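You operate a simulated robot arm through the tools that you are given. There is no shell and no other tool.

The job below is to be done with a simulated two-armed robot. You get a single attempt, and the scene is never put back.

JOB
Even up number five stand: bring the work side to the drive side's reading.
Fine: clamp free and clutch out first; clutch in and clamp locked after; the drive side stays.

Only the result counts: the job must be done as asked and must still hold three seconds after the hand-in. Knocking over, shifting, dropping, spilling or breaking anything else fails it.

ROBOT AND FRAMES
Two 7-joint arms with three-finger grippers on one trunk that stands fixed in place. Base frame: the origin is at the foot of the trunk, x ahead of it, y to its left, z up. Readings come in m, degrees, newtons and seconds.
The left shoulder is at [0.07, 0.165, 1.175], the right one opposite. With the tool pointing down near the work surface each hand reaches from about 0.38 to 0.88 m from the base axis, measured 20 degrees to its own side. Payload 3.91 kg a hand.
The TCP of each hand is the grasp point between the finger pads, 0.03 m short of the fingertips. In the tool frame z runs along the fingers and y along their closing line. The gripper opens to 0.116 m. The gripper's body begins 0.073 m behind the TCP.
Orientation is told as [roll, pitch, yaw] about the base's x, y, z axes, in that order, counted from this pose: with the fingers straight down and closing along the base's y, the tool's x points along the base's -x, its y along +y and its z along -z.

CONTROLS
- The arms move only by the tool arm_command. It takes "left_rows", "right_rows" or both (then of equal length, played together; a hand with none holds still); each is a list of rows, each a list of 6 numbers: the shift along the base's x, y, z in units of 40 mm (1.0 is 40 mm), then the turn, a rotation vector about the base's x, y, z in units of 5 degrees (1.0 is 5 degrees). In form: [[dx, dy, dz, rx, ry, rz], ...]. A call has 1 to 20 rows; each row shifts and turns the commanded pose from where the row before left it. "left_jaw" and "right_jaw" are, for a hand that has rows, the gripper command, from -1 (fully open) to 1 (shut), values between in proportion, set as the call begins (left out, the last holds). A call with a number of a shift or a turn outside -1 to 1 is refused whole. Rows are played at 5 a second. More than 0.05 m and 8.6 degrees between two rows, or a gripper value outside its range, and nothing of the call is played. Where a pose cannot be reached the arm comes as near as it can. A force on the tool above 50 N (or 10 N above the force at the start of the call, whichever is more), or a blocked arm, ends the call early, and 0.2 s more pass. The fingers move at their own pace (about 0.153 m/s each) and stop on an object; they squeeze with about 44 N. The grip force told is the motor's: it shows also when the fingers shut on nothing. Time passes only in rows, and 0.2 s behind the last, so rows that do not move let the fingers close. The reply holds the time, the measured pose of the TCP, the force on the tool along the base axes, the opening and the grip force, in the units named above and with some noise, with the torque about the TCP (base axes, N m) and any sound that the robot's microphone picked up.
- Cameras (640 x 400 px; columns grow to the right, rows downward): "scene" is now at [0.1431, 0.012, 1.5202]; the picture's right is [0.14, -0.99, 0.00], its down [-0.30, -0.04, -0.95] and it looks along [0.94, 0.13, -0.30] (base axes); focal length 223 px, centre (320, 200). "left" rides on the left gripper at [0.075, 0.017, -0.088] in its tool frame; the picture's right is [-0.22, 0.97, 0.00], its down [-0.70, -0.16, -0.70] and it looks along [-0.68, -0.16, 0.71] (tool axes); focal length 247 px, centre (320, 200). "right" rides on the right gripper at [0.052, 0.056, -0.088] in its tool frame; the picture's right is [-0.73, 0.68, 0.00], its down [-0.49, -0.52, -0.70] and it looks along [-0.48, -0.51, 0.71] (tool axes); focal length 247 px, centre (320, 200). There is no depth. A picture from a camera that has moved, and an enlarged one, comes with that camera's place and axes in the base frame and with its lens.
- snapshot(camera): a new picture of that camera. No time passes.
- raise_lower(by): slides the trunk up (or, below 0, down) by that many m; the arms and the scene camera ride with it, the base frame stays. It gives what a move gives, with no picture.
- pan_tilt(pan, tilt): turns the head with the scene camera to pan (to the left, within 86 degrees either way) and tilt (down, from -29 to 69), counted from straight ahead of the robot. It gives what a move gives.
- inspect(camera, box): a new picture of the part [left, top, right, bottom] of that camera's present view, enlarged. No time passes.
- sign_off(): hands the job in; it is judged then, once.

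Places have to be worked out from the pictures, the camera data and where the tool is seen. Open the grippers and draw the arms clear of the work before you hand the job in, unless the task says otherwise.

The tools are called after ">>>" by a JSON object that holds its "method" and its "body". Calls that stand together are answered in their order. arm_command: Moves the arms, as the interface text tells. Its arguments: {"type":"object","properties":{"left_rows":{"type":"array"},"left_jaw":{"type":"number"},"right_rows":{"type":"array"},"right_jaw":{"type":"number"}},"required":[]} The other tools are called the same way: raise_lower (by) slides the trunk up or down; pan_tilt (pan, tilt) turns the head that bears the scene camera; snapshot (camera) takes a picture; inspect (camera, box) takes an enlarged picture of a part of a camera's view; sign_off () hands the job in.

At the start:

```text
time_s: 0.0
left_position: [0.4755, 0.1947, 1.489]
left_ee_rot: [0.0, 0.0, 0.0]
left_ft_force: [0.6, 0.2, -0.8]
left_torque: [0.0, -0.02, -0.02]
left_grip_width: 0.116
left_gripper_force: 0.0
right_position: [0.4867, -0.1632, 1.5085]
right_ee_rot: [0.0, 0.0, 0.0]
right_ft_force: [-0.5, 0.9, -0.6]
right_torque: [-0.02, 0.01, -0.01]
right_grip_width: 0.1161
right_gripper_force: 0.1
trunk travel left (down, up): [-0.712, 0.128]
head pan, tilt: [8.0, 17.4]
```

scene: 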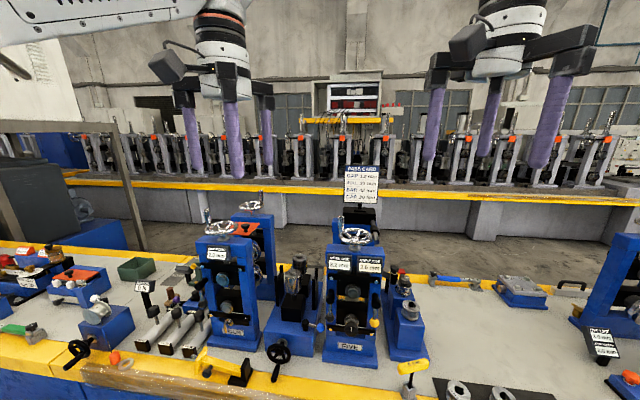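
right: 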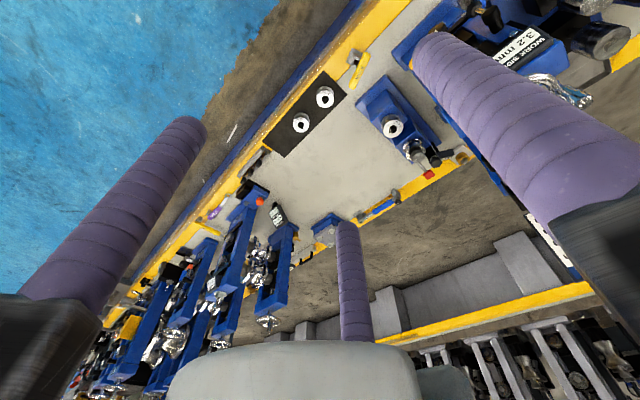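
left: 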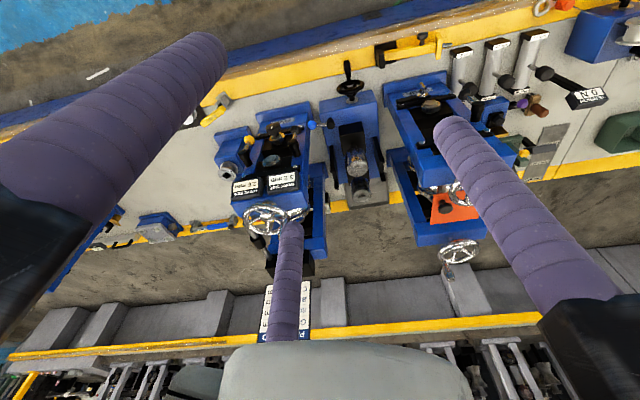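

I start by looking closely at the scene: there appear to be several mill stands with labels such as "WORK SIDE 3.2 mm". I'll enlarge the parts of the scene camera to read them.

>>> {"method": "inspect", "body": {"camera": "scene", "box": [300, 200, 440, 390]}}

>>> {"method": "inspect", "body": {"camera": "scene", "box": [160, 180, 310, 390]}}

>>> {"method": "inspect", "body": {"camera": "scene", "box": [330, 155, 390, 215]}}

>>> {"method": "inspect", "body": {"camera": "scene", "box": [540, 220, 640, 400]}}

>>> {"method": "inspect", "body": {"camera": "left", "box": [200, 60, 420, 280]}}

```text
2.11 times, centred on (370, 295) of scene
camera zoom: at [0.1431, 0.012, 1.5202], right [0.14, -0.99, 0.0], down [-0.3, -0.04, -0.95], along [0.94, 0.13, -0.3], focal length 469 px, centre (215, 0)
```

zoom: 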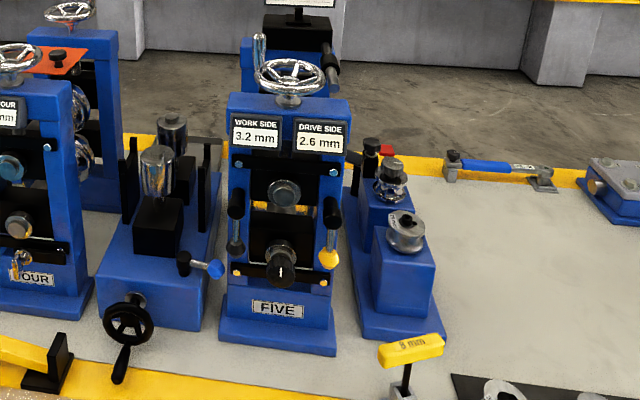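

```text
1.90 times, centred on (235, 285) of scene
camera zoom: at [0.1431, 0.012, 1.5202], right [0.14, -0.99, 0.0], down [-0.3, -0.04, -0.95], along [0.94, 0.13, -0.3], focal length 424 px, centre (482, 38)
```

zoom: 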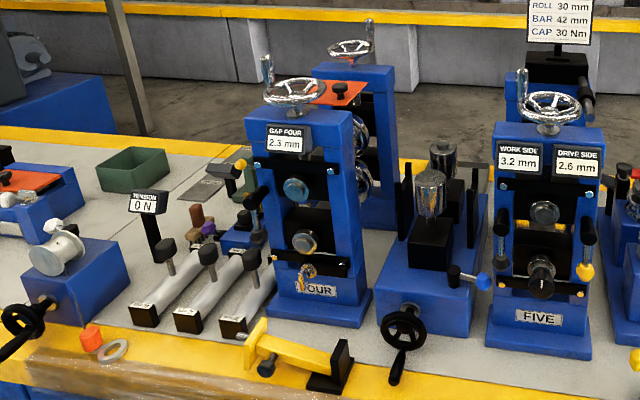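

```text
6.67 times, centred on (360, 185) of scene
camera zoom: at [0.1431, 0.012, 1.5202], right [0.14, -0.99, 0.0], down [-0.3, -0.04, -0.95], along [0.94, 0.13, -0.3], focal length 1485 px, centre (53, 300)
```

zoom: 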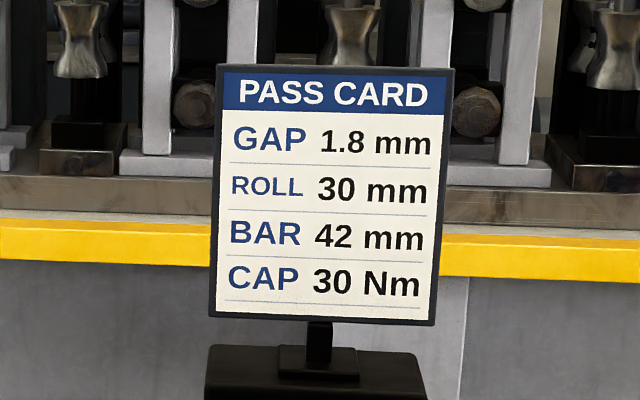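

```text
2.22 times, centred on (590, 310) of scene
camera zoom: at [0.1431, 0.012, 1.5202], right [0.14, -0.99, 0.0], down [-0.3, -0.04, -0.95], along [0.94, 0.13, -0.3], focal length 495 px, centre (-280, -44)
```

zoom: 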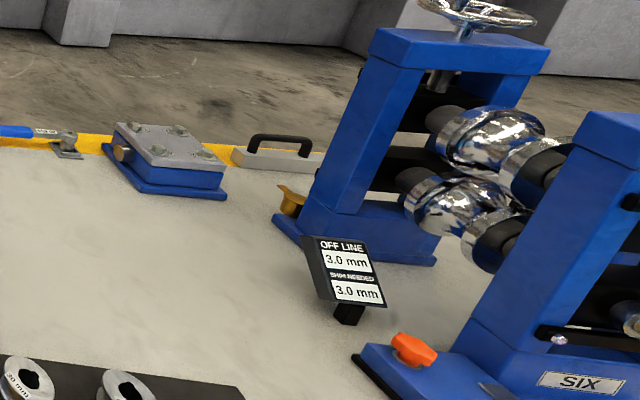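

```text
1.82 times, centred on (310, 170) of left
camera zoom: at [0.4, 0.2119, 1.5774], right [0.22, 0.97, 0.0], down [0.7, -0.16, 0.7], along [0.68, -0.16, -0.71], focal length 449 px, centre (338, 254)
```

zoom: 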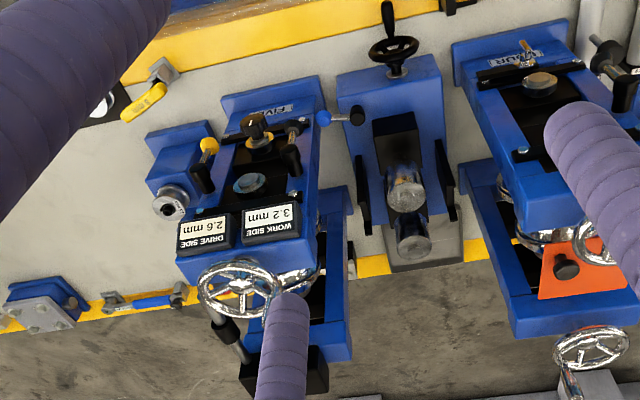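

The stand FIVE shows work side 3.2 mm and drive side 2.6 mm, with one handwheel on top and several levers/knobs. I'll zoom in much further to identify the clamp and clutch.

>>> {"method": "inspect", "body": {"camera": "scene", "box": [320, 210, 390, 290]}}

>>> {"method": "inspect", "body": {"camera": "scene", "box": [315, 280, 395, 370]}}

>>> {"method": "inspect", "body": {"camera": "left", "box": [210, 100, 340, 200]}}

>>> {"method": "inspect", "body": {"camera": "left", "box": [210, 180, 340, 280]}}

>>> {"method": "inspect", "body": {"camera": "right", "box": [100, 180, 350, 380]}}

```text
5.00 times, centred on (355, 250) of scene
camera zoom: at [0.1431, 0.012, 1.5202], right [0.14, -0.99, 0.0], down [-0.3, -0.04, -0.95], along [0.94, 0.13, -0.3], focal length 1114 px, centre (145, -50)
```

zoom: 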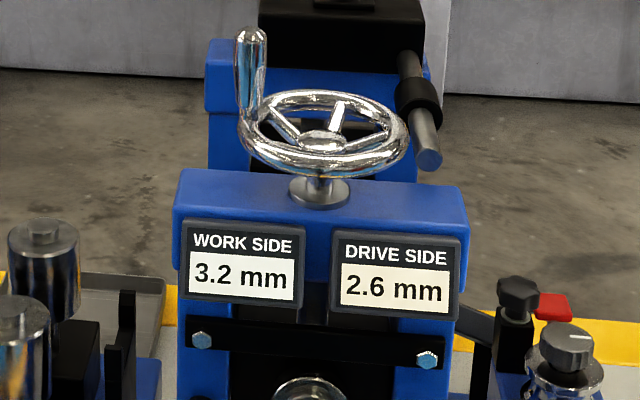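

```text
4.44 times, centred on (355, 325) of scene
camera zoom: at [0.1431, 0.012, 1.5202], right [0.14, -0.99, 0.0], down [-0.3, -0.04, -0.95], along [0.94, 0.13, -0.3], focal length 990 px, centre (164, -356)
```

zoom: 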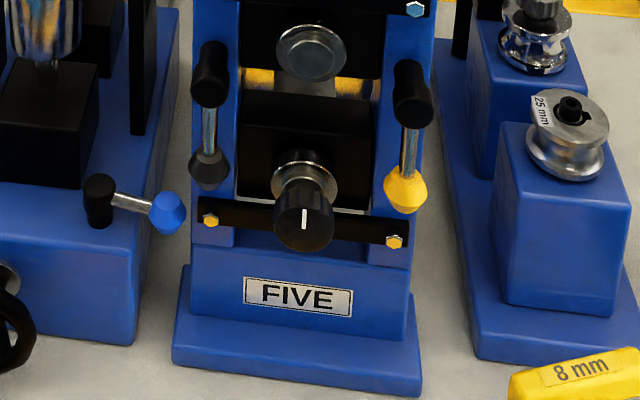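

```text
4.00 times, centred on (275, 150) of left
camera zoom: at [0.4, 0.2119, 1.5774], right [0.22, 0.97, 0.0], down [0.7, -0.16, 0.7], along [0.68, -0.16, -0.71], focal length 988 px, centre (500, 400)
```

zoom: 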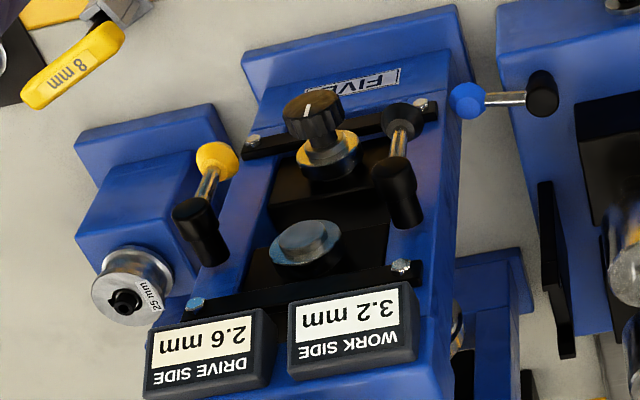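

```text
4.00 times, centred on (275, 230) of left
camera zoom: at [0.4, 0.2119, 1.5774], right [0.22, 0.97, 0.0], down [0.7, -0.16, 0.7], along [0.68, -0.16, -0.71], focal length 988 px, centre (500, 80)
```

zoom: 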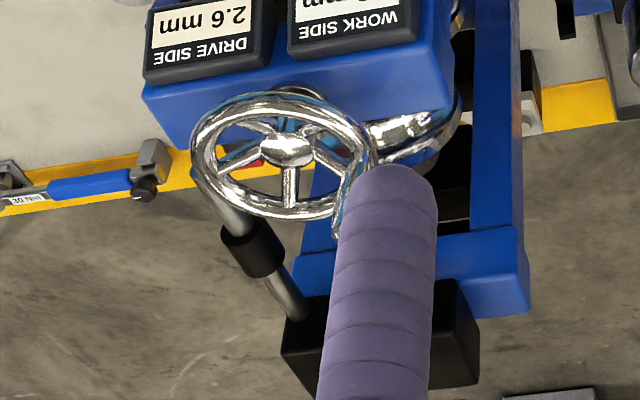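

```text
2.00 times, centred on (225, 280) of right
camera zoom: at [0.434, -0.1071, 1.5953], right [0.73, 0.68, 0.0], down [0.49, -0.52, 0.7], along [0.48, -0.51, -0.71], focal length 494 px, centre (510, 40)
```

zoom: 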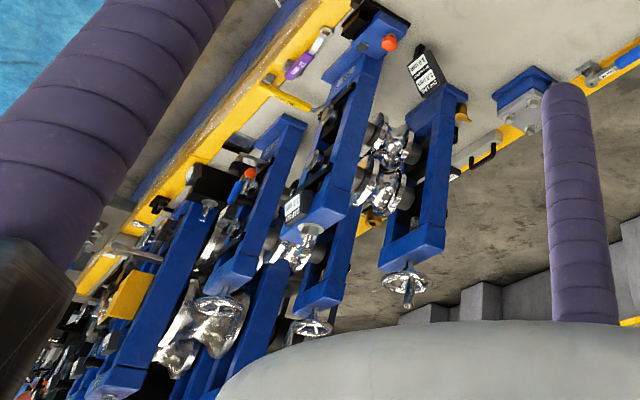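

The readouts are sharp when enlarged, so the zoom is optical. I estimate the handwheel hub at about (0.798, -0.010, 1.19) and the yellow lever ball at (0.729, -0.082, 0.93); I'll zoom further on levers, collar and shaft to identify them.

>>> {"method": "inspect", "body": {"camera": "scene", "box": [345, 285, 369, 300]}}

>>> {"method": "inspect", "body": {"camera": "scene", "box": [350, 280, 390, 340]}}

>>> {"method": "inspect", "body": {"camera": "scene", "box": [320, 280, 350, 340]}}

>>> {"method": "inspect", "body": {"camera": "scene", "box": [355, 195, 395, 240]}}

>>> {"method": "inspect", "body": {"camera": "left", "box": [240, 220, 310, 280]}}

>>> {"method": "inspect", "body": {"camera": "scene", "box": [195, 210, 275, 350]}}

```text
16.00 times, centred on (357, 292) of scene
camera zoom: at [0.1431, 0.012, 1.5202], right [0.14, -0.99, 0.0], down [-0.3, -0.04, -0.95], along [0.94, 0.13, -0.3], focal length 3565 px, centre (-272, -1280)
```

zoom: 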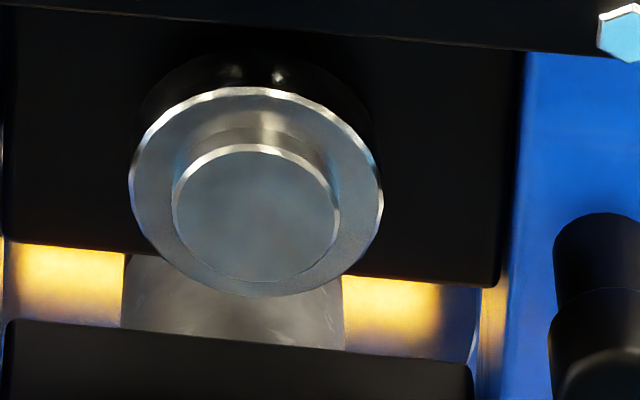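

```text
6.67 times, centred on (370, 310) of scene
camera zoom: at [0.1431, 0.012, 1.5202], right [0.14, -0.99, 0.0], down [-0.3, -0.04, -0.95], along [0.94, 0.13, -0.3], focal length 1485 px, centre (-13, -533)
```

zoom: 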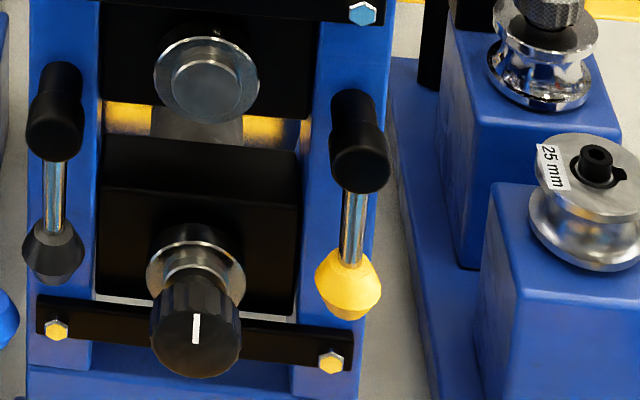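

```text
6.67 times, centred on (335, 310) of scene
camera zoom: at [0.1431, 0.012, 1.5202], right [0.14, -0.99, 0.0], down [-0.3, -0.04, -0.95], along [0.94, 0.13, -0.3], focal length 1485 px, centre (220, -533)
```

zoom: 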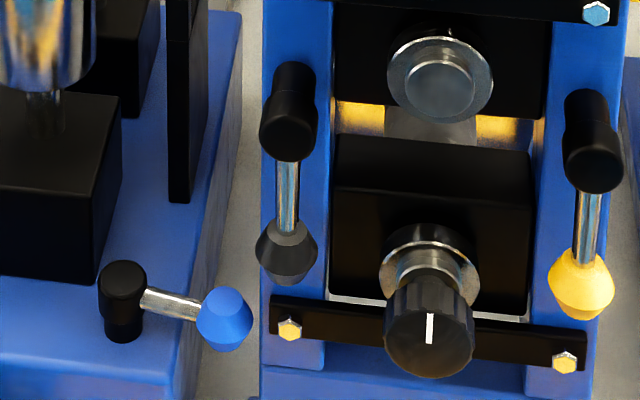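

```text
8.89 times, centred on (375, 218) of scene
camera zoom: at [0.1431, 0.012, 1.5202], right [0.14, -0.99, 0.0], down [-0.3, -0.04, -0.95], along [0.94, 0.13, -0.3], focal length 1980 px, centre (-169, 44)
```

zoom: 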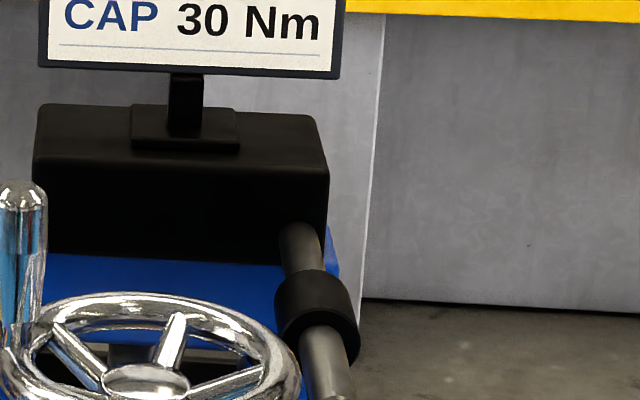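

```text
6.67 times, centred on (275, 250) of left
camera zoom: at [0.4, 0.2119, 1.5774], right [0.22, 0.97, 0.0], down [0.7, -0.16, 0.7], along [0.68, -0.16, -0.71], focal length 1646 px, centre (620, -133)
```

zoom: 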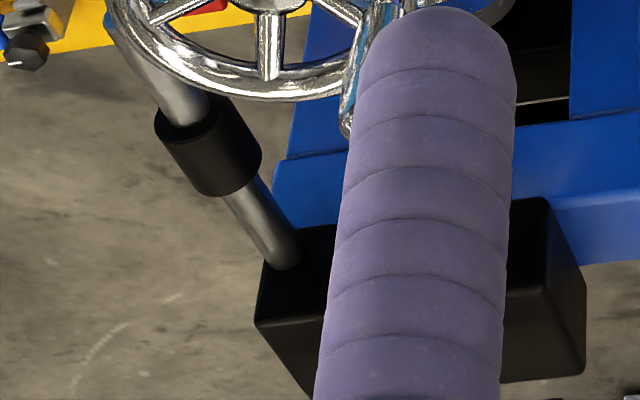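

```text
2.86 times, centred on (235, 280) of scene
camera zoom: at [0.1431, 0.012, 1.5202], right [0.14, -0.99, 0.0], down [-0.3, -0.04, -0.95], along [0.94, 0.13, -0.3], focal length 637 px, centre (563, -29)
```

zoom: 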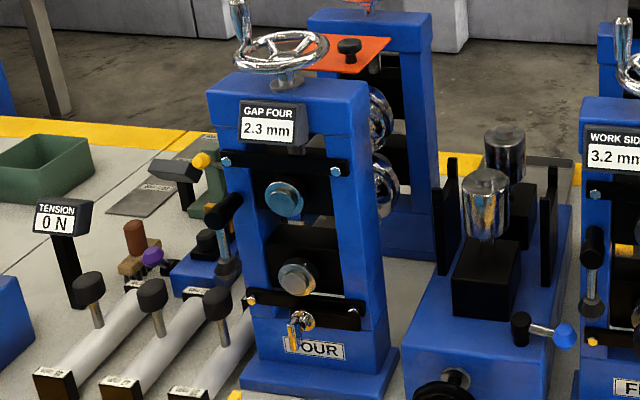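

No lettering near the levers. Stand FOUR also has a grey-ball lever but only one reading, which suggests grey = screw clamp and yellow = clutch. I'll turn the head to look at the other stands and at any placards.

>>> {"method": "pan_tilt", "body": {"pan": -35, "tilt": 35}}

>>> {"method": "snapshot", "body": {"camera": "scene"}}

>>> {"method": "inspect", "body": {"camera": "scene", "box": [240, 60, 460, 320]}}

>>> {"method": "pan_tilt", "body": {"pan": 40, "tilt": 35}}

>>> {"method": "snapshot", "body": {"camera": "scene"}}

>>> {"method": "pan_tilt", "body": {"pan": 5, "tilt": 40}}

>>> {"method": "snapshot", "body": {"camera": "scene"}}

```text
time_s: 1.1
left_position: [0.4752, 0.1947, 1.4884]
left_ee_rot: [0.1, -0.1, 0.0]
left_ft_force: [0.4, 0.9, -0.1]
left_torque: [-0.02, 0.02, -0.01]
left_grip_width: 0.1159
left_gripper_force: 0.1
right_position: [0.4867, -0.1637, 1.5085]
right_ee_rot: [0.1, 0.0, -0.1]
right_ft_force: [0.2, 0.3, 0.0]
right_torque: [0.04, 0.03, 0.02]
right_grip_width: 0.1159
right_gripper_force: 0.0
trunk travel left (down, up): [-0.712, 0.128]
head pan, tilt: [-35.0, 35.0]
```

```text
taken
camera scene: at [0.1228, -0.0513, 1.4922], right [-0.57, -0.82, 0.0], down [-0.47, 0.33, -0.82], along [0.67, -0.47, -0.57], focal length 223 px, centre (320, 200)
```

scene: 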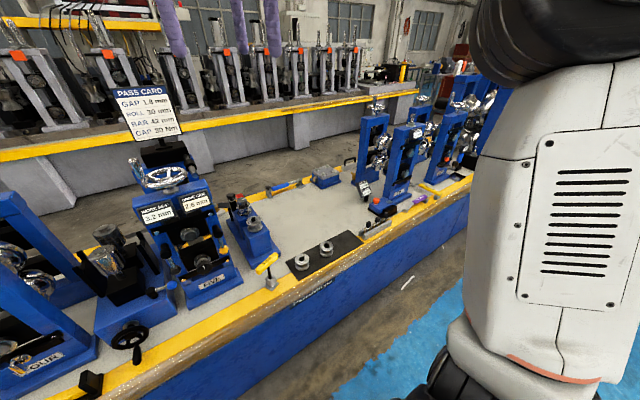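

```text
1.54 times, centred on (350, 190) of scene
camera zoom: at [0.1228, -0.0513, 1.4922], right [-0.57, -0.82, 0.0], down [-0.47, 0.33, -0.82], along [0.67, -0.47, -0.57], focal length 343 px, centre (274, 215)
```

zoom: 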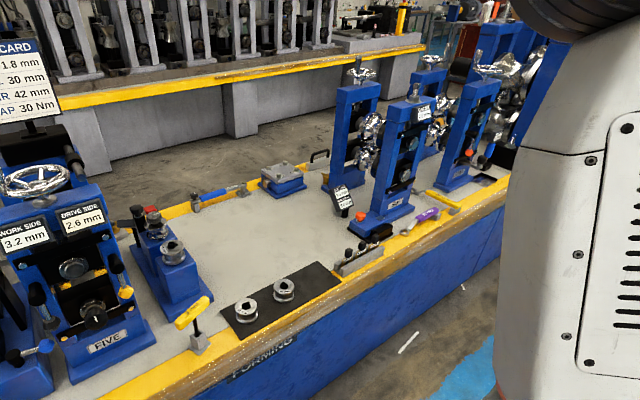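

```text
time_s: 2.6
left_position: [0.4744, 0.1938, 1.4891]
left_ee_rot: [0.0, -0.1, 0.0]
left_ft_force: [-0.5, -0.3, 0.6]
left_torque: [-0.01, -0.01, 0.0]
left_grip_width: 0.1158
left_gripper_force: 0.2
right_position: [0.486, -0.1637, 1.5071]
right_ee_rot: [0.0, 0.0, 0.0]
right_ft_force: [0.1, 0.6, 0.4]
right_torque: [-0.02, 0.0, 0.0]
right_grip_width: 0.1159
right_gripper_force: 0.1
trunk travel left (down, up): [-0.712, 0.128]
head pan, tilt: [40.0, 35.0]
```

```text
taken
camera scene: at [0.1181, 0.0556, 1.4921], right [0.64, -0.77, 0.0], down [-0.44, -0.37, -0.82], along [0.63, 0.53, -0.57], focal length 223 px, centre (320, 200)
```

scene: 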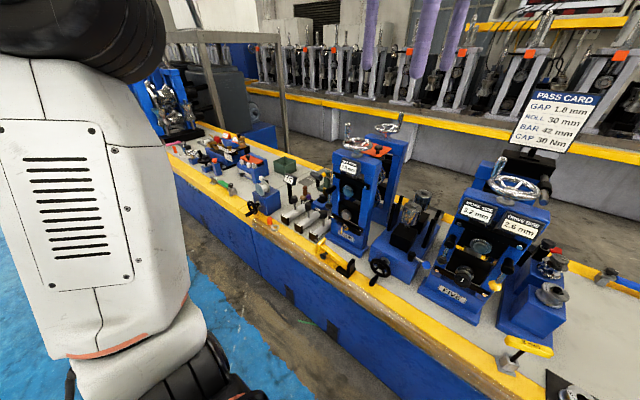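

```text
time_s: 3.6
left_position: [0.4749, 0.194, 1.4898]
left_ee_rot: [0.0, -0.1, 0.0]
left_ft_force: [1.3, -0.3, 0.5]
left_torque: [0.01, -0.04, 0.0]
left_grip_width: 0.1163
left_gripper_force: 0.1
right_position: [0.4866, -0.1634, 1.5074]
right_ee_rot: [0.1, 0.1, 0.0]
right_ft_force: [0.7, -0.6, 0.6]
right_torque: [-0.02, 0.02, -0.05]
right_grip_width: 0.1161
right_gripper_force: 0.0
trunk travel left (down, up): [-0.712, 0.128]
head pan, tilt: [5.0, 40.0]
```

```text
taken
camera scene: at [0.1353, 0.0066, 1.4846], right [0.09, -1.0, 0.0], down [-0.64, -0.06, -0.77], along [0.76, 0.07, -0.64], focal length 223 px, centre (320, 200)
```

scene: 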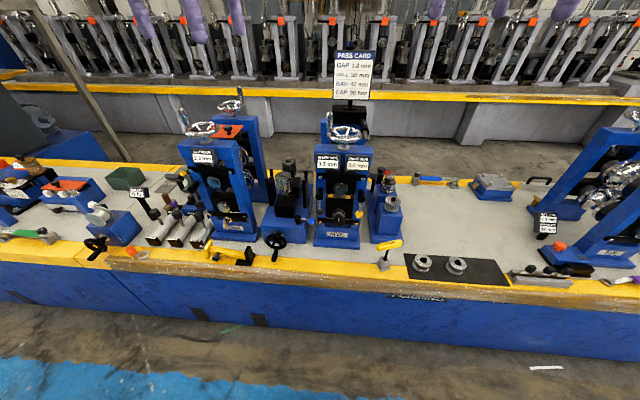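

I look closer from this head pose at stands four, five and six for their lever colours.

>>> {"method": "inspect", "body": {"camera": "scene", "box": [300, 105, 420, 255]}}

>>> {"method": "inspect", "body": {"camera": "scene", "box": [120, 90, 280, 260]}}

>>> {"method": "inspect", "body": {"camera": "scene", "box": [500, 110, 640, 300]}}

>>> {"method": "inspect", "body": {"camera": "scene", "box": [0, 140, 140, 280]}}

```text
2.67 times, centred on (360, 180) of scene
camera zoom: at [0.1353, 0.0066, 1.4846], right [0.09, -1.0, 0.0], down [-0.64, -0.06, -0.77], along [0.76, 0.07, -0.64], focal length 594 px, centre (213, 253)
```

zoom: 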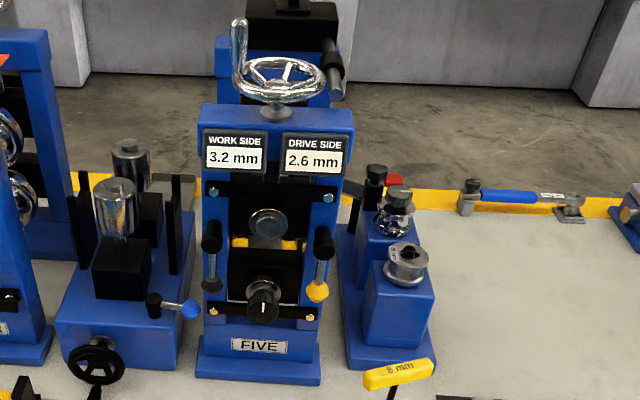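

```text
2.35 times, centred on (200, 175) of scene
camera zoom: at [0.1353, 0.0066, 1.4846], right [0.09, -1.0, 0.0], down [-0.64, -0.06, -0.77], along [0.76, 0.07, -0.64], focal length 524 px, centre (602, 259)
```

zoom: 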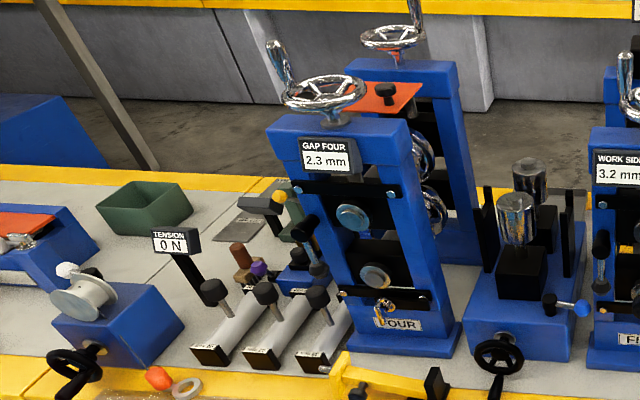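

```text
2.11 times, centred on (570, 205) of scene
camera zoom: at [0.1353, 0.0066, 1.4846], right [0.09, -1.0, 0.0], down [-0.64, -0.06, -0.77], along [0.76, 0.07, -0.64], focal length 469 px, centre (-206, 190)
```

zoom: 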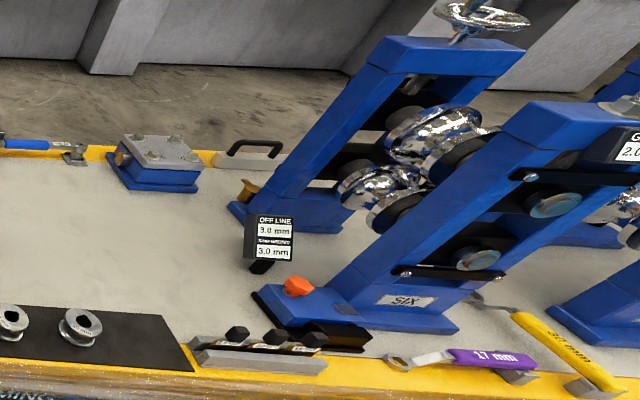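

```text
2.86 times, centred on (70, 210) of scene
camera zoom: at [0.1353, 0.0066, 1.4846], right [0.09, -1.0, 0.0], down [-0.64, -0.06, -0.77], along [0.76, 0.07, -0.64], focal length 637 px, centre (1034, 171)
```

zoom: 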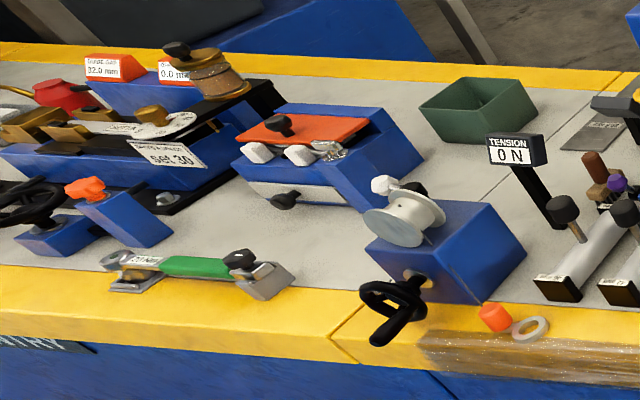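

Grey ball comes out at about (0.728, 0.061, 0.927) with its pivot at (0.725, 0.062, 1.00); yellow ball at (0.729, -0.082, 0.929) is its mirror image. I'll bring the left hand down in front of the stand with fingers pointing forward (+x), jaw partly closed, well clear of everything.

>>> {"method": "arm_command", "body": {"left_rows": [[0.15, -0.13, -0.4, 0, -1, 0], [0.15, -0.13, -0.4, 0, -1, 0], [0.15, -0.13, -0.4, 0, -1, 0], [0.15, -0.13, -0.4, 0, -1, 0], [0.15, -0.13, -0.4, 0, -1, 0], [0.15, -0.13, -0.4, 0, -1, 0], [0.15, -0.13, -0.4, 0, -1, 0], [0.15, -0.13, -0.4, 0, -1, 0], [0.15, -0.13, -0.4, 0, -1, 0], [0.15, -0.13, -0.4, 0, -1, 0], [0.15, -0.13, -0.4, 0, -1, 0], [0.15, -0.13, -0.4, 0, -1, 0], [0.15, -0.13, -0.4, 0, -1, 0], [0.15, -0.13, -0.4, 0, -1, 0], [0.15, -0.13, -0.4, 0, -1, 0], [0.15, -0.13, -0.4, 0, -1, 0], [0.15, -0.13, -0.4, 0, -1, 0], [0.15, -0.13, -0.4, 0, -1, 0]], "left_jaw": -0.034}}

>>> {"method": "snapshot", "body": {"camera": "scene"}}

>>> {"method": "snapshot", "body": {"camera": "left"}}

```text
time_s: 7.4
left_position: [0.585, 0.1017, 1.1985]
left_ee_rot: [155.3, -89.9, -155.3]
left_ft_force: [0.3, -0.7, 0.3]
left_torque: [0.01, 0.0, -0.03]
left_grip_width: 0.0596
left_gripper_force: 0.2
right_position: [0.4883, -0.1632, 1.5081]
right_ee_rot: [0.1, 0.1, 0.1]
right_ft_force: [0.6, 0.9, 0.0]
right_torque: [0.01, 0.0, 0.01]
right_grip_width: 0.1162
right_gripper_force: 0.1
trunk travel left (down, up): [-0.712, 0.128]
head pan, tilt: [5.0, 40.0]
```

```text
taken
camera scene: at [0.1372, 0.006, 1.4844], right [0.09, -1.0, 0.0], down [-0.64, -0.06, -0.77], along [0.76, 0.07, -0.64], focal length 223 px, centre (320, 200)
```

scene: 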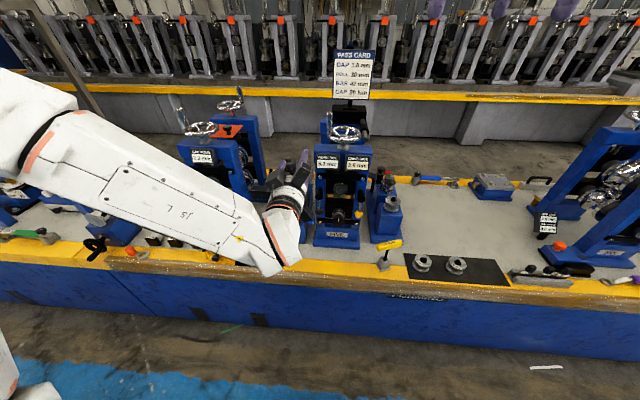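

```text
taken
camera left: at [0.4963, 0.119, 1.1251], right [0.0, 0.97, 0.22], down [-0.7, -0.16, 0.7], along [0.71, -0.16, 0.68], focal length 247 px, centre (320, 200)
```

left: 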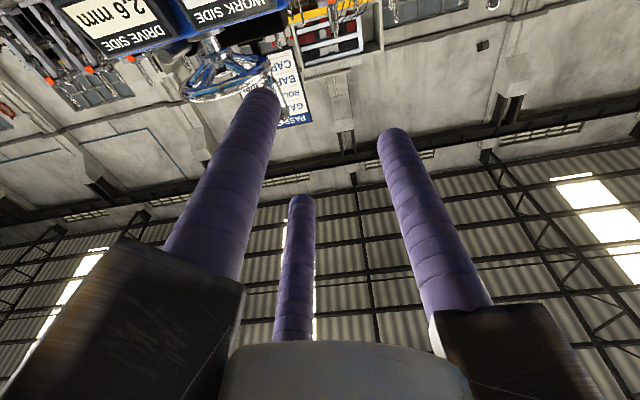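

The left hand now points forward at (0.585, 0.10, 1.20), and the elbow is clear. I'll check the hand's look and then go down in front of the grey lever, still 8 cm short of it.

>>> {"method": "arm_command", "body": {"left_rows": [[0.1, -0.2, -0.95, 0, 0, 0], [0.1, -0.2, -0.95, 0, 0, 0], [0.1, -0.2, -0.95, 0, 0, 0], [0.1, -0.2, -0.95, 0, 0, 0], [0.1, -0.2, -0.95, 0, 0, 0], [0, 0, -0.95, 0, 0, 0], [0, 0, -0.95, 0, 0, 0]]}}

>>> {"method": "inspect", "body": {"camera": "scene", "box": [260, 110, 420, 260]}}

>>> {"method": "snapshot", "body": {"camera": "left"}}

>>> {"method": "snapshot", "body": {"camera": "right"}}

```text
time_s: 9.0
left_position: [0.6028, 0.0592, 0.9334]
left_ee_rot: [160.0, -89.9, -159.9]
left_ft_force: [-0.2, -0.9, 0.3]
left_torque: [-0.02, 0.0, 0.0]
left_grip_width: 0.0599
left_gripper_force: 0.1
right_position: [0.4879, -0.1622, 1.5075]
right_ee_rot: [0.0, 0.0, -0.1]
right_ft_force: [0.4, 0.4, -0.4]
right_torque: [0.02, 0.04, 0.01]
right_grip_width: 0.1162
right_gripper_force: 0.0
trunk travel left (down, up): [-0.712, 0.128]
head pan, tilt: [5.0, 40.0]
```

```text
2.67 times, centred on (340, 185) of scene
camera zoom: at [0.1365, 0.0067, 1.4845], right [0.09, -1.0, 0.0], down [-0.64, -0.06, -0.77], along [0.76, 0.07, -0.64], focal length 594 px, centre (267, 240)
```

zoom: 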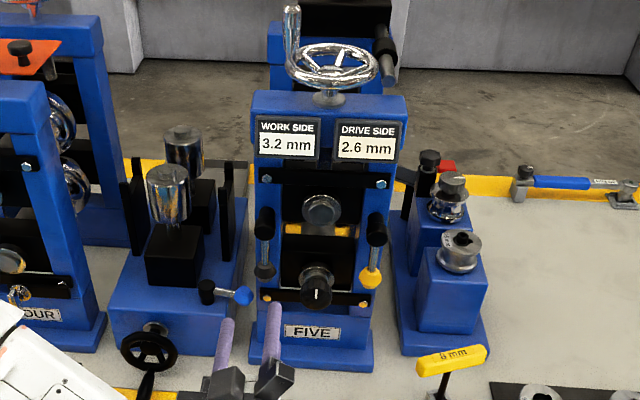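

```text
taken
camera left: at [0.5149, 0.0769, 0.8593], right [0.0, 0.97, 0.22], down [-0.7, -0.16, 0.7], along [0.71, -0.16, 0.68], focal length 247 px, centre (320, 200)
```

left: 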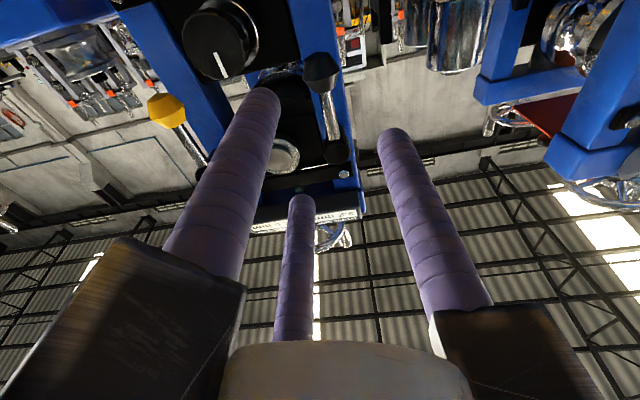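

```text
taken
camera right: at [0.4354, -0.1069, 1.595], right [0.73, 0.68, 0.0], down [0.49, -0.52, 0.7], along [0.48, -0.51, -0.71], focal length 247 px, centre (320, 200)
```

right: 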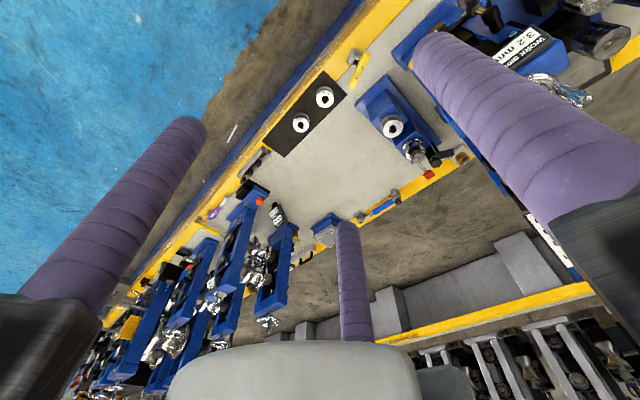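

The pictures agree: grey ball at about (0.728, 0.061, 0.926), post face at x≈0.76. I advance the left hand so the half-open fingers straddle the grey ball.

>>> {"method": "arm_command", "body": {"left_rows": [[0.7, 0.015, -0.02, 0, 0, 0], [0.7, 0.015, -0.02, 0, 0, 0], [0.7, 0.015, -0.02, 0, 0, 0], [0.7, 0.015, -0.02, 0, 0, 0]]}}

>>> {"method": "inspect", "body": {"camera": "scene", "box": [305, 160, 385, 240]}}

>>> {"method": "snapshot", "body": {"camera": "left"}}

```text
time_s: 10.0
left_position: [0.7171, 0.0653, 0.931]
left_ee_rot: [136.0, -89.9, -136.0]
left_ft_force: [-0.9, 0.4, 0.8]
left_torque: [-0.01, 0.0, 0.01]
left_grip_width: 0.06
left_gripper_force: 0.1
right_position: [0.4876, -0.1642, 1.5084]
right_ee_rot: [0.0, 0.0, 0.0]
right_ft_force: [-0.4, -0.4, 0.8]
right_torque: [-0.01, 0.04, -0.01]
right_grip_width: 0.1161
right_gripper_force: 0.0
trunk travel left (down, up): [-0.712, 0.128]
head pan, tilt: [5.0, 40.0]
```

```text
5.00 times, centred on (345, 200) of scene
camera zoom: at [0.1361, 0.0063, 1.4845], right [0.09, -1.0, 0.0], down [-0.64, -0.06, -0.77], along [0.76, 0.07, -0.64], focal length 1114 px, centre (195, 200)
```

zoom: 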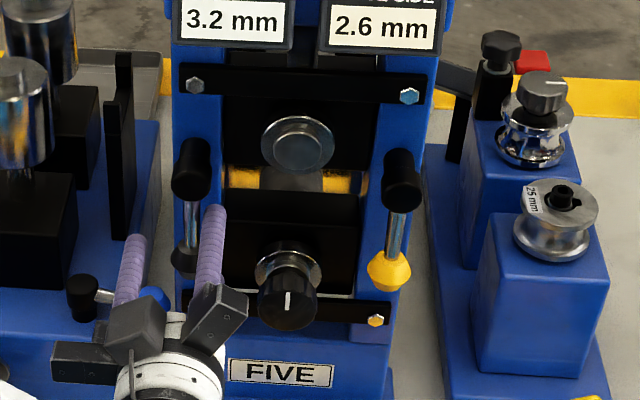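

```text
taken
camera left: at [0.6279, 0.0823, 0.8567], right [0.0, 0.97, 0.22], down [-0.7, -0.16, 0.7], along [0.71, -0.16, 0.68], focal length 247 px, centre (320, 200)
```

left: 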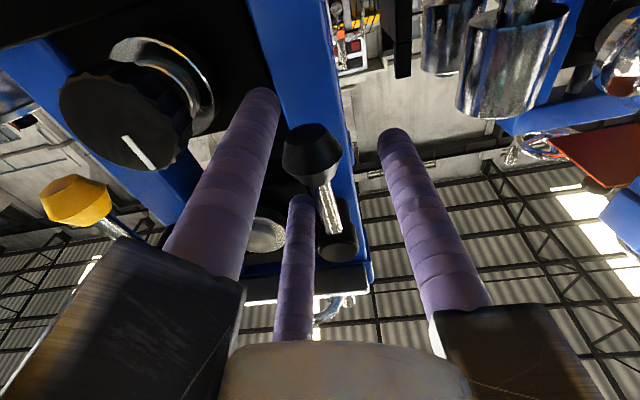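

The fingers straddle the grey lever without contact. I now try swinging it towards +y (outward) along its arc, turning the hand with it, in small steps to see whether it yields.

>>> {"method": "arm_command", "body": {"left_rows": [[0, 0.15, 0.015, 1, 0, 0], [0, 0.148, 0.028, 1, 0, 0], [0, 0.145, 0.04, 1, 0, 0], [0, 0.142, 0.053, 1, 0, 0]]}}

>>> {"method": "inspect", "body": {"camera": "scene", "box": [305, 160, 385, 240]}}

>>> {"method": "snapshot", "body": {"camera": "left"}}

```text
time_s: 11.0
left_position: [0.7153, 0.0866, 0.9348]
left_ee_rot: [90.2, -70.0, -90.1]
left_ft_force: [1.0, -5.5, -1.7]
left_torque: [0.18, -0.02, -0.09]
left_grip_width: 0.0615
left_gripper_force: 1.6
right_position: [0.4854, -0.1628, 1.5085]
right_ee_rot: [0.1, 0.0, 0.1]
right_ft_force: [-0.3, -0.1, -0.2]
right_torque: [0.03, -0.02, -0.01]
right_grip_width: 0.1159
right_gripper_force: 0.1
trunk travel left (down, up): [-0.712, 0.128]
head pan, tilt: [5.0, 40.0]
```

```text
5.00 times, centred on (345, 200) of scene
camera zoom: at [0.1356, 0.0054, 1.4845], right [0.09, -1.0, 0.0], down [-0.64, -0.06, -0.77], along [0.76, 0.07, -0.64], focal length 1114 px, centre (195, 200)
```

zoom: 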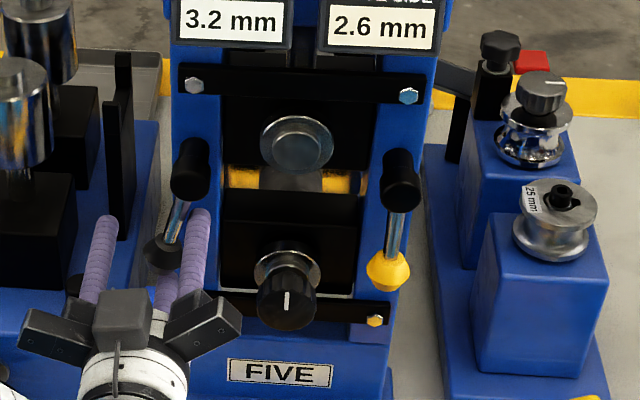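

```text
taken
camera left: at [0.6266, 0.1284, 0.872], right [0.0, 0.84, 0.55], down [-0.7, -0.39, 0.6], along [0.71, -0.38, 0.59], focal length 247 px, centre (320, 200)
```

left: 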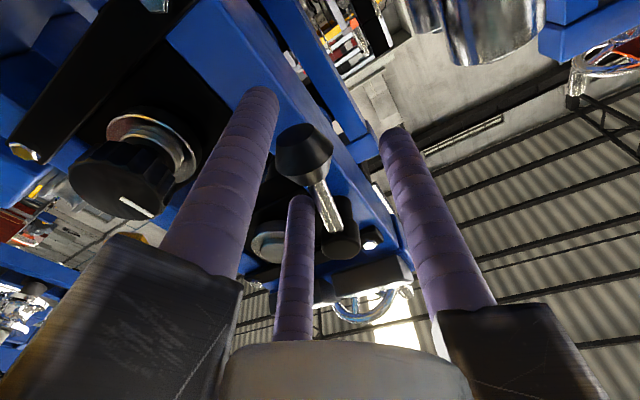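

The grey lever yields towards +y with only about 5 N. I continue along the arc to about 60°.

>>> {"method": "arm_command", "body": {"left_rows": [[0, 0.138, 0.06, 1, 0, 0], [0, 0.132, 0.072, 1, 0, 0], [0, 0.126, 0.083, 1, 0, 0], [0, 0.118, 0.094, 1, 0, 0], [0, 0.109, 0.104, 1, 0, 0], [0, 0.1, 0.113, 1, 0, 0], [0, 0.09, 0.121, 1, 0, 0], [0, 0.079, 0.128, 1, 0, 0]]}}

>>> {"method": "inspect", "body": {"camera": "scene", "box": [305, 160, 385, 240]}}

```text
time_s: 12.8
left_position: [0.7151, 0.1229, 0.9678]
left_ee_rot: [89.9, -29.9, -90.1]
left_ft_force: [0.0, -3.2, -4.7]
left_torque: [0.2, 0.14, 0.0]
left_grip_width: 0.0615
left_gripper_force: 1.3
right_position: [0.4864, -0.1643, 1.508]
right_ee_rot: [0.0, -0.1, 0.0]
right_ft_force: [-0.6, 0.1, -0.4]
right_torque: [0.01, 0.01, -0.01]
right_grip_width: 0.1161
right_gripper_force: 0.1
trunk travel left (down, up): [-0.712, 0.128]
head pan, tilt: [5.0, 40.0]
```

```text
5.00 times, centred on (345, 200) of scene
camera zoom: at [0.1358, 0.006, 1.4845], right [0.09, -1.0, 0.0], down [-0.64, -0.06, -0.77], along [0.76, 0.07, -0.64], focal length 1114 px, centre (195, 200)
```

zoom: 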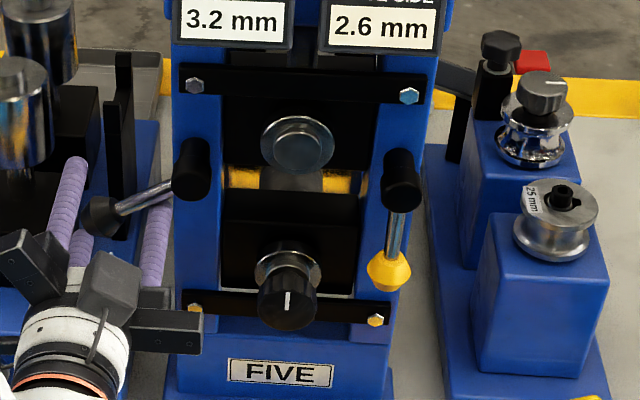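

The lever follows smoothly to about 50–60° with ~5 N. I go on towards 90°, watching for a stop or a click.

>>> {"method": "arm_command", "body": {"left_rows": [[0, 0.067, 0.135, 1, 0, 0], [0, 0.055, 0.14, 1, 0, 0], [0, 0.043, 0.144, 1, 0, 0], [0, 0.03, 0.148, 1, 0, 0], [0, 0.017, 0.149, 1, 0, 0]]}}

>>> {"method": "inspect", "body": {"camera": "scene", "box": [305, 160, 385, 240]}}

```text
time_s: 14.0
left_position: [0.7134, 0.1298, 0.9959]
left_ee_rot: [89.9, -4.9, -90.0]
left_ft_force: [-2.3, -0.8, -9.5]
left_torque: [0.34, 0.21, -0.13]
left_grip_width: 0.0623
left_gripper_force: 2.1
right_position: [0.4878, -0.1645, 1.5072]
right_ee_rot: [0.0, 0.1, 0.1]
right_ft_force: [0.2, -0.7, -1.1]
right_torque: [0.0, 0.02, 0.01]
right_grip_width: 0.1159
right_gripper_force: 0.1
trunk travel left (down, up): [-0.712, 0.128]
head pan, tilt: [5.0, 40.0]
```

```text
5.00 times, centred on (345, 200) of scene
camera zoom: at [0.1364, 0.0062, 1.4843], right [0.09, -1.0, 0.0], down [-0.64, -0.06, -0.77], along [0.76, 0.07, -0.64], focal length 1114 px, centre (195, 200)
```

zoom: 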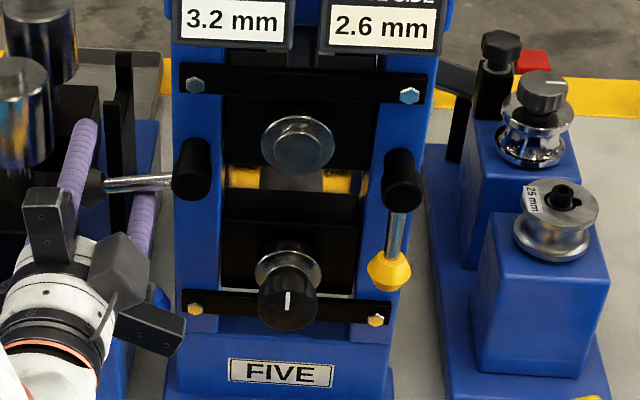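

Lever is at about 80° and the force rises to ~9.5 N. I push a bit further in small steps to find the end stop or click.

>>> {"method": "arm_command", "body": {"left_rows": [[0, 0.004, 0.15, 1, 0, 0], [0, -0.009, 0.15, 1, 0, 0]]}}

>>> {"method": "inspect", "body": {"camera": "scene", "box": [305, 160, 385, 240]}}

```text
time_s: 14.6
left_position: [0.7162, 0.1318, 1.0027]
left_ee_rot: [89.5, 5.0, -90.1]
left_ft_force: [-6.2, -1.7, -29.9]
left_torque: [1.0, 0.7, -0.05]
left_grip_width: 0.0692
left_gripper_force: 10.2
right_position: [0.4895, -0.1634, 1.5067]
right_ee_rot: [0.1, 0.1, 0.0]
right_ft_force: [0.1, 0.4, 0.4]
right_torque: [-0.02, 0.06, 0.01]
right_grip_width: 0.1162
right_gripper_force: 0.0
trunk travel left (down, up): [-0.712, 0.128]
head pan, tilt: [5.0, 40.0]
```

```text
5.00 times, centred on (345, 200) of scene
camera zoom: at [0.1385, 0.0067, 1.4838], right [0.09, -1.0, 0.0], down [-0.64, -0.06, -0.76], along [0.76, 0.07, -0.64], focal length 1114 px, centre (195, 200)
```

zoom: 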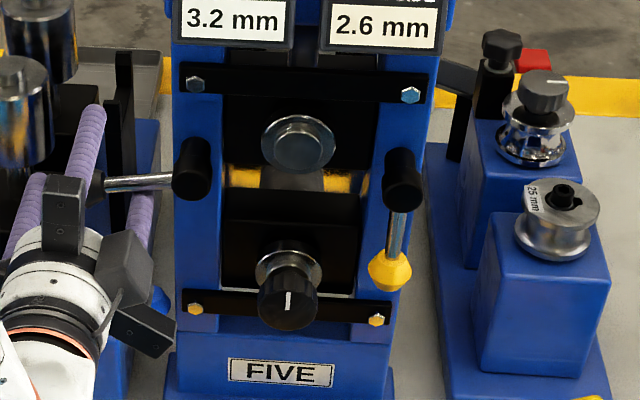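

Force jumped to 30 N with the lever near horizontal: that's its end stop. I ease back so neither finger touches, then withdraw along -x.

>>> {"method": "arm_command", "body": {"left_rows": [[0, 0.009, -0.15, -1, 0, 0], [0, -0.004, -0.15, -1, 0, 0], [0, -0.01, -0.1, -0.7, 0, 0]]}}

>>> {"method": "inspect", "body": {"camera": "scene", "box": [305, 160, 385, 240]}}

>>> {"method": "snapshot", "body": {"camera": "left"}}

```text
time_s: 15.4
left_position: [0.716, 0.1303, 0.9931]
left_ee_rot: [90.1, -8.6, -90.1]
left_ft_force: [-3.0, -1.6, -14.1]
left_torque: [0.53, 0.31, -0.02]
left_grip_width: 0.0626
left_gripper_force: 2.2
right_position: [0.4883, -0.1625, 1.5082]
right_ee_rot: [0.1, 0.1, 0.0]
right_ft_force: [-0.3, 0.5, -0.7]
right_torque: [-0.02, 0.0, 0.01]
right_grip_width: 0.1161
right_gripper_force: 0.1
trunk travel left (down, up): [-0.712, 0.128]
head pan, tilt: [5.0, 40.0]
```

```text
5.00 times, centred on (345, 200) of scene
camera zoom: at [0.1368, 0.0067, 1.4846], right [0.09, -1.0, 0.0], down [-0.64, -0.06, -0.77], along [0.76, 0.07, -0.64], focal length 1114 px, centre (195, 200)
```

zoom: 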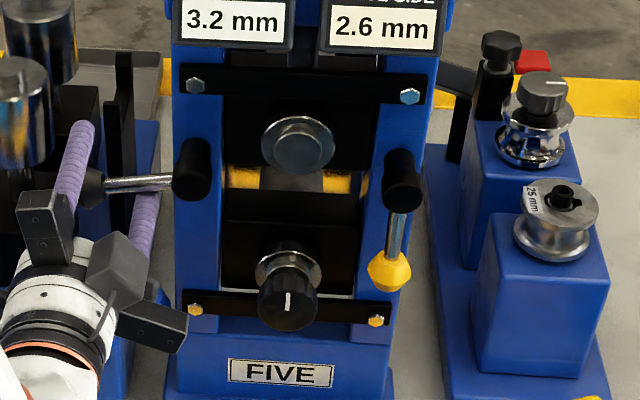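

```text
taken
camera left: at [0.6281, 0.2074, 0.9992], right [0.0, -0.08, 1.0], down [-0.7, -0.71, -0.06], along [0.71, -0.7, -0.05], focal length 247 px, centre (320, 200)
```

left: 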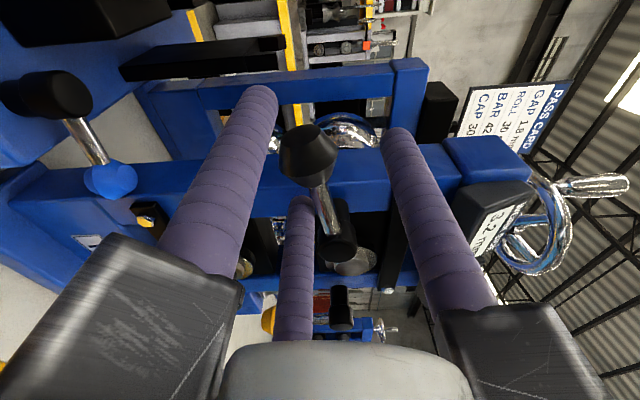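

Still 14 N of contact, so I ease further down before withdrawing, keeping an eye on whether the lever stays up.

>>> {"method": "arm_command", "body": {"left_rows": [[0, -0.01, -0.1, -0.5, 0, 0], [0, -0.01, -0.1, -0.5, 0, 0]]}}

>>> {"method": "inspect", "body": {"camera": "scene", "box": [305, 160, 385, 240]}}

```text
time_s: 16.0
left_position: [0.7166, 0.1274, 0.9881]
left_ee_rot: [90.2, -13.5, -90.2]
left_ft_force: [0.3, 0.0, -0.4]
left_torque: [0.01, 0.01, 0.0]
left_grip_width: 0.0602
left_gripper_force: 0.0
right_position: [0.4859, -0.1628, 1.509]
right_ee_rot: [0.0, 0.0, 0.0]
right_ft_force: [-0.2, -0.4, -0.1]
right_torque: [0.0, -0.01, -0.01]
right_grip_width: 0.116
right_gripper_force: 0.0
trunk travel left (down, up): [-0.712, 0.128]
head pan, tilt: [5.0, 40.0]
```

```text
5.00 times, centred on (345, 200) of scene
camera zoom: at [0.1354, 0.0065, 1.4847], right [0.09, -1.0, 0.0], down [-0.64, -0.06, -0.77], along [0.76, 0.07, -0.64], focal length 1114 px, centre (195, 200)
```

zoom: 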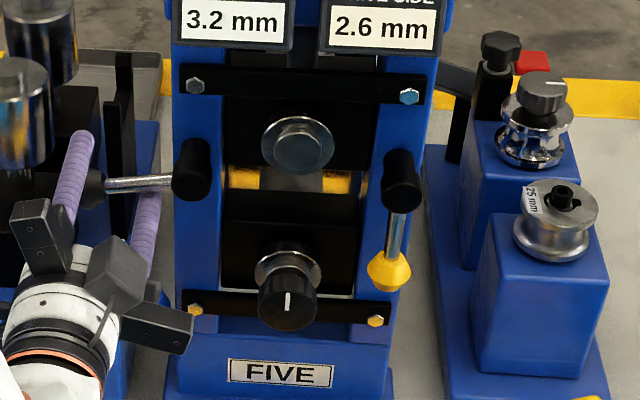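

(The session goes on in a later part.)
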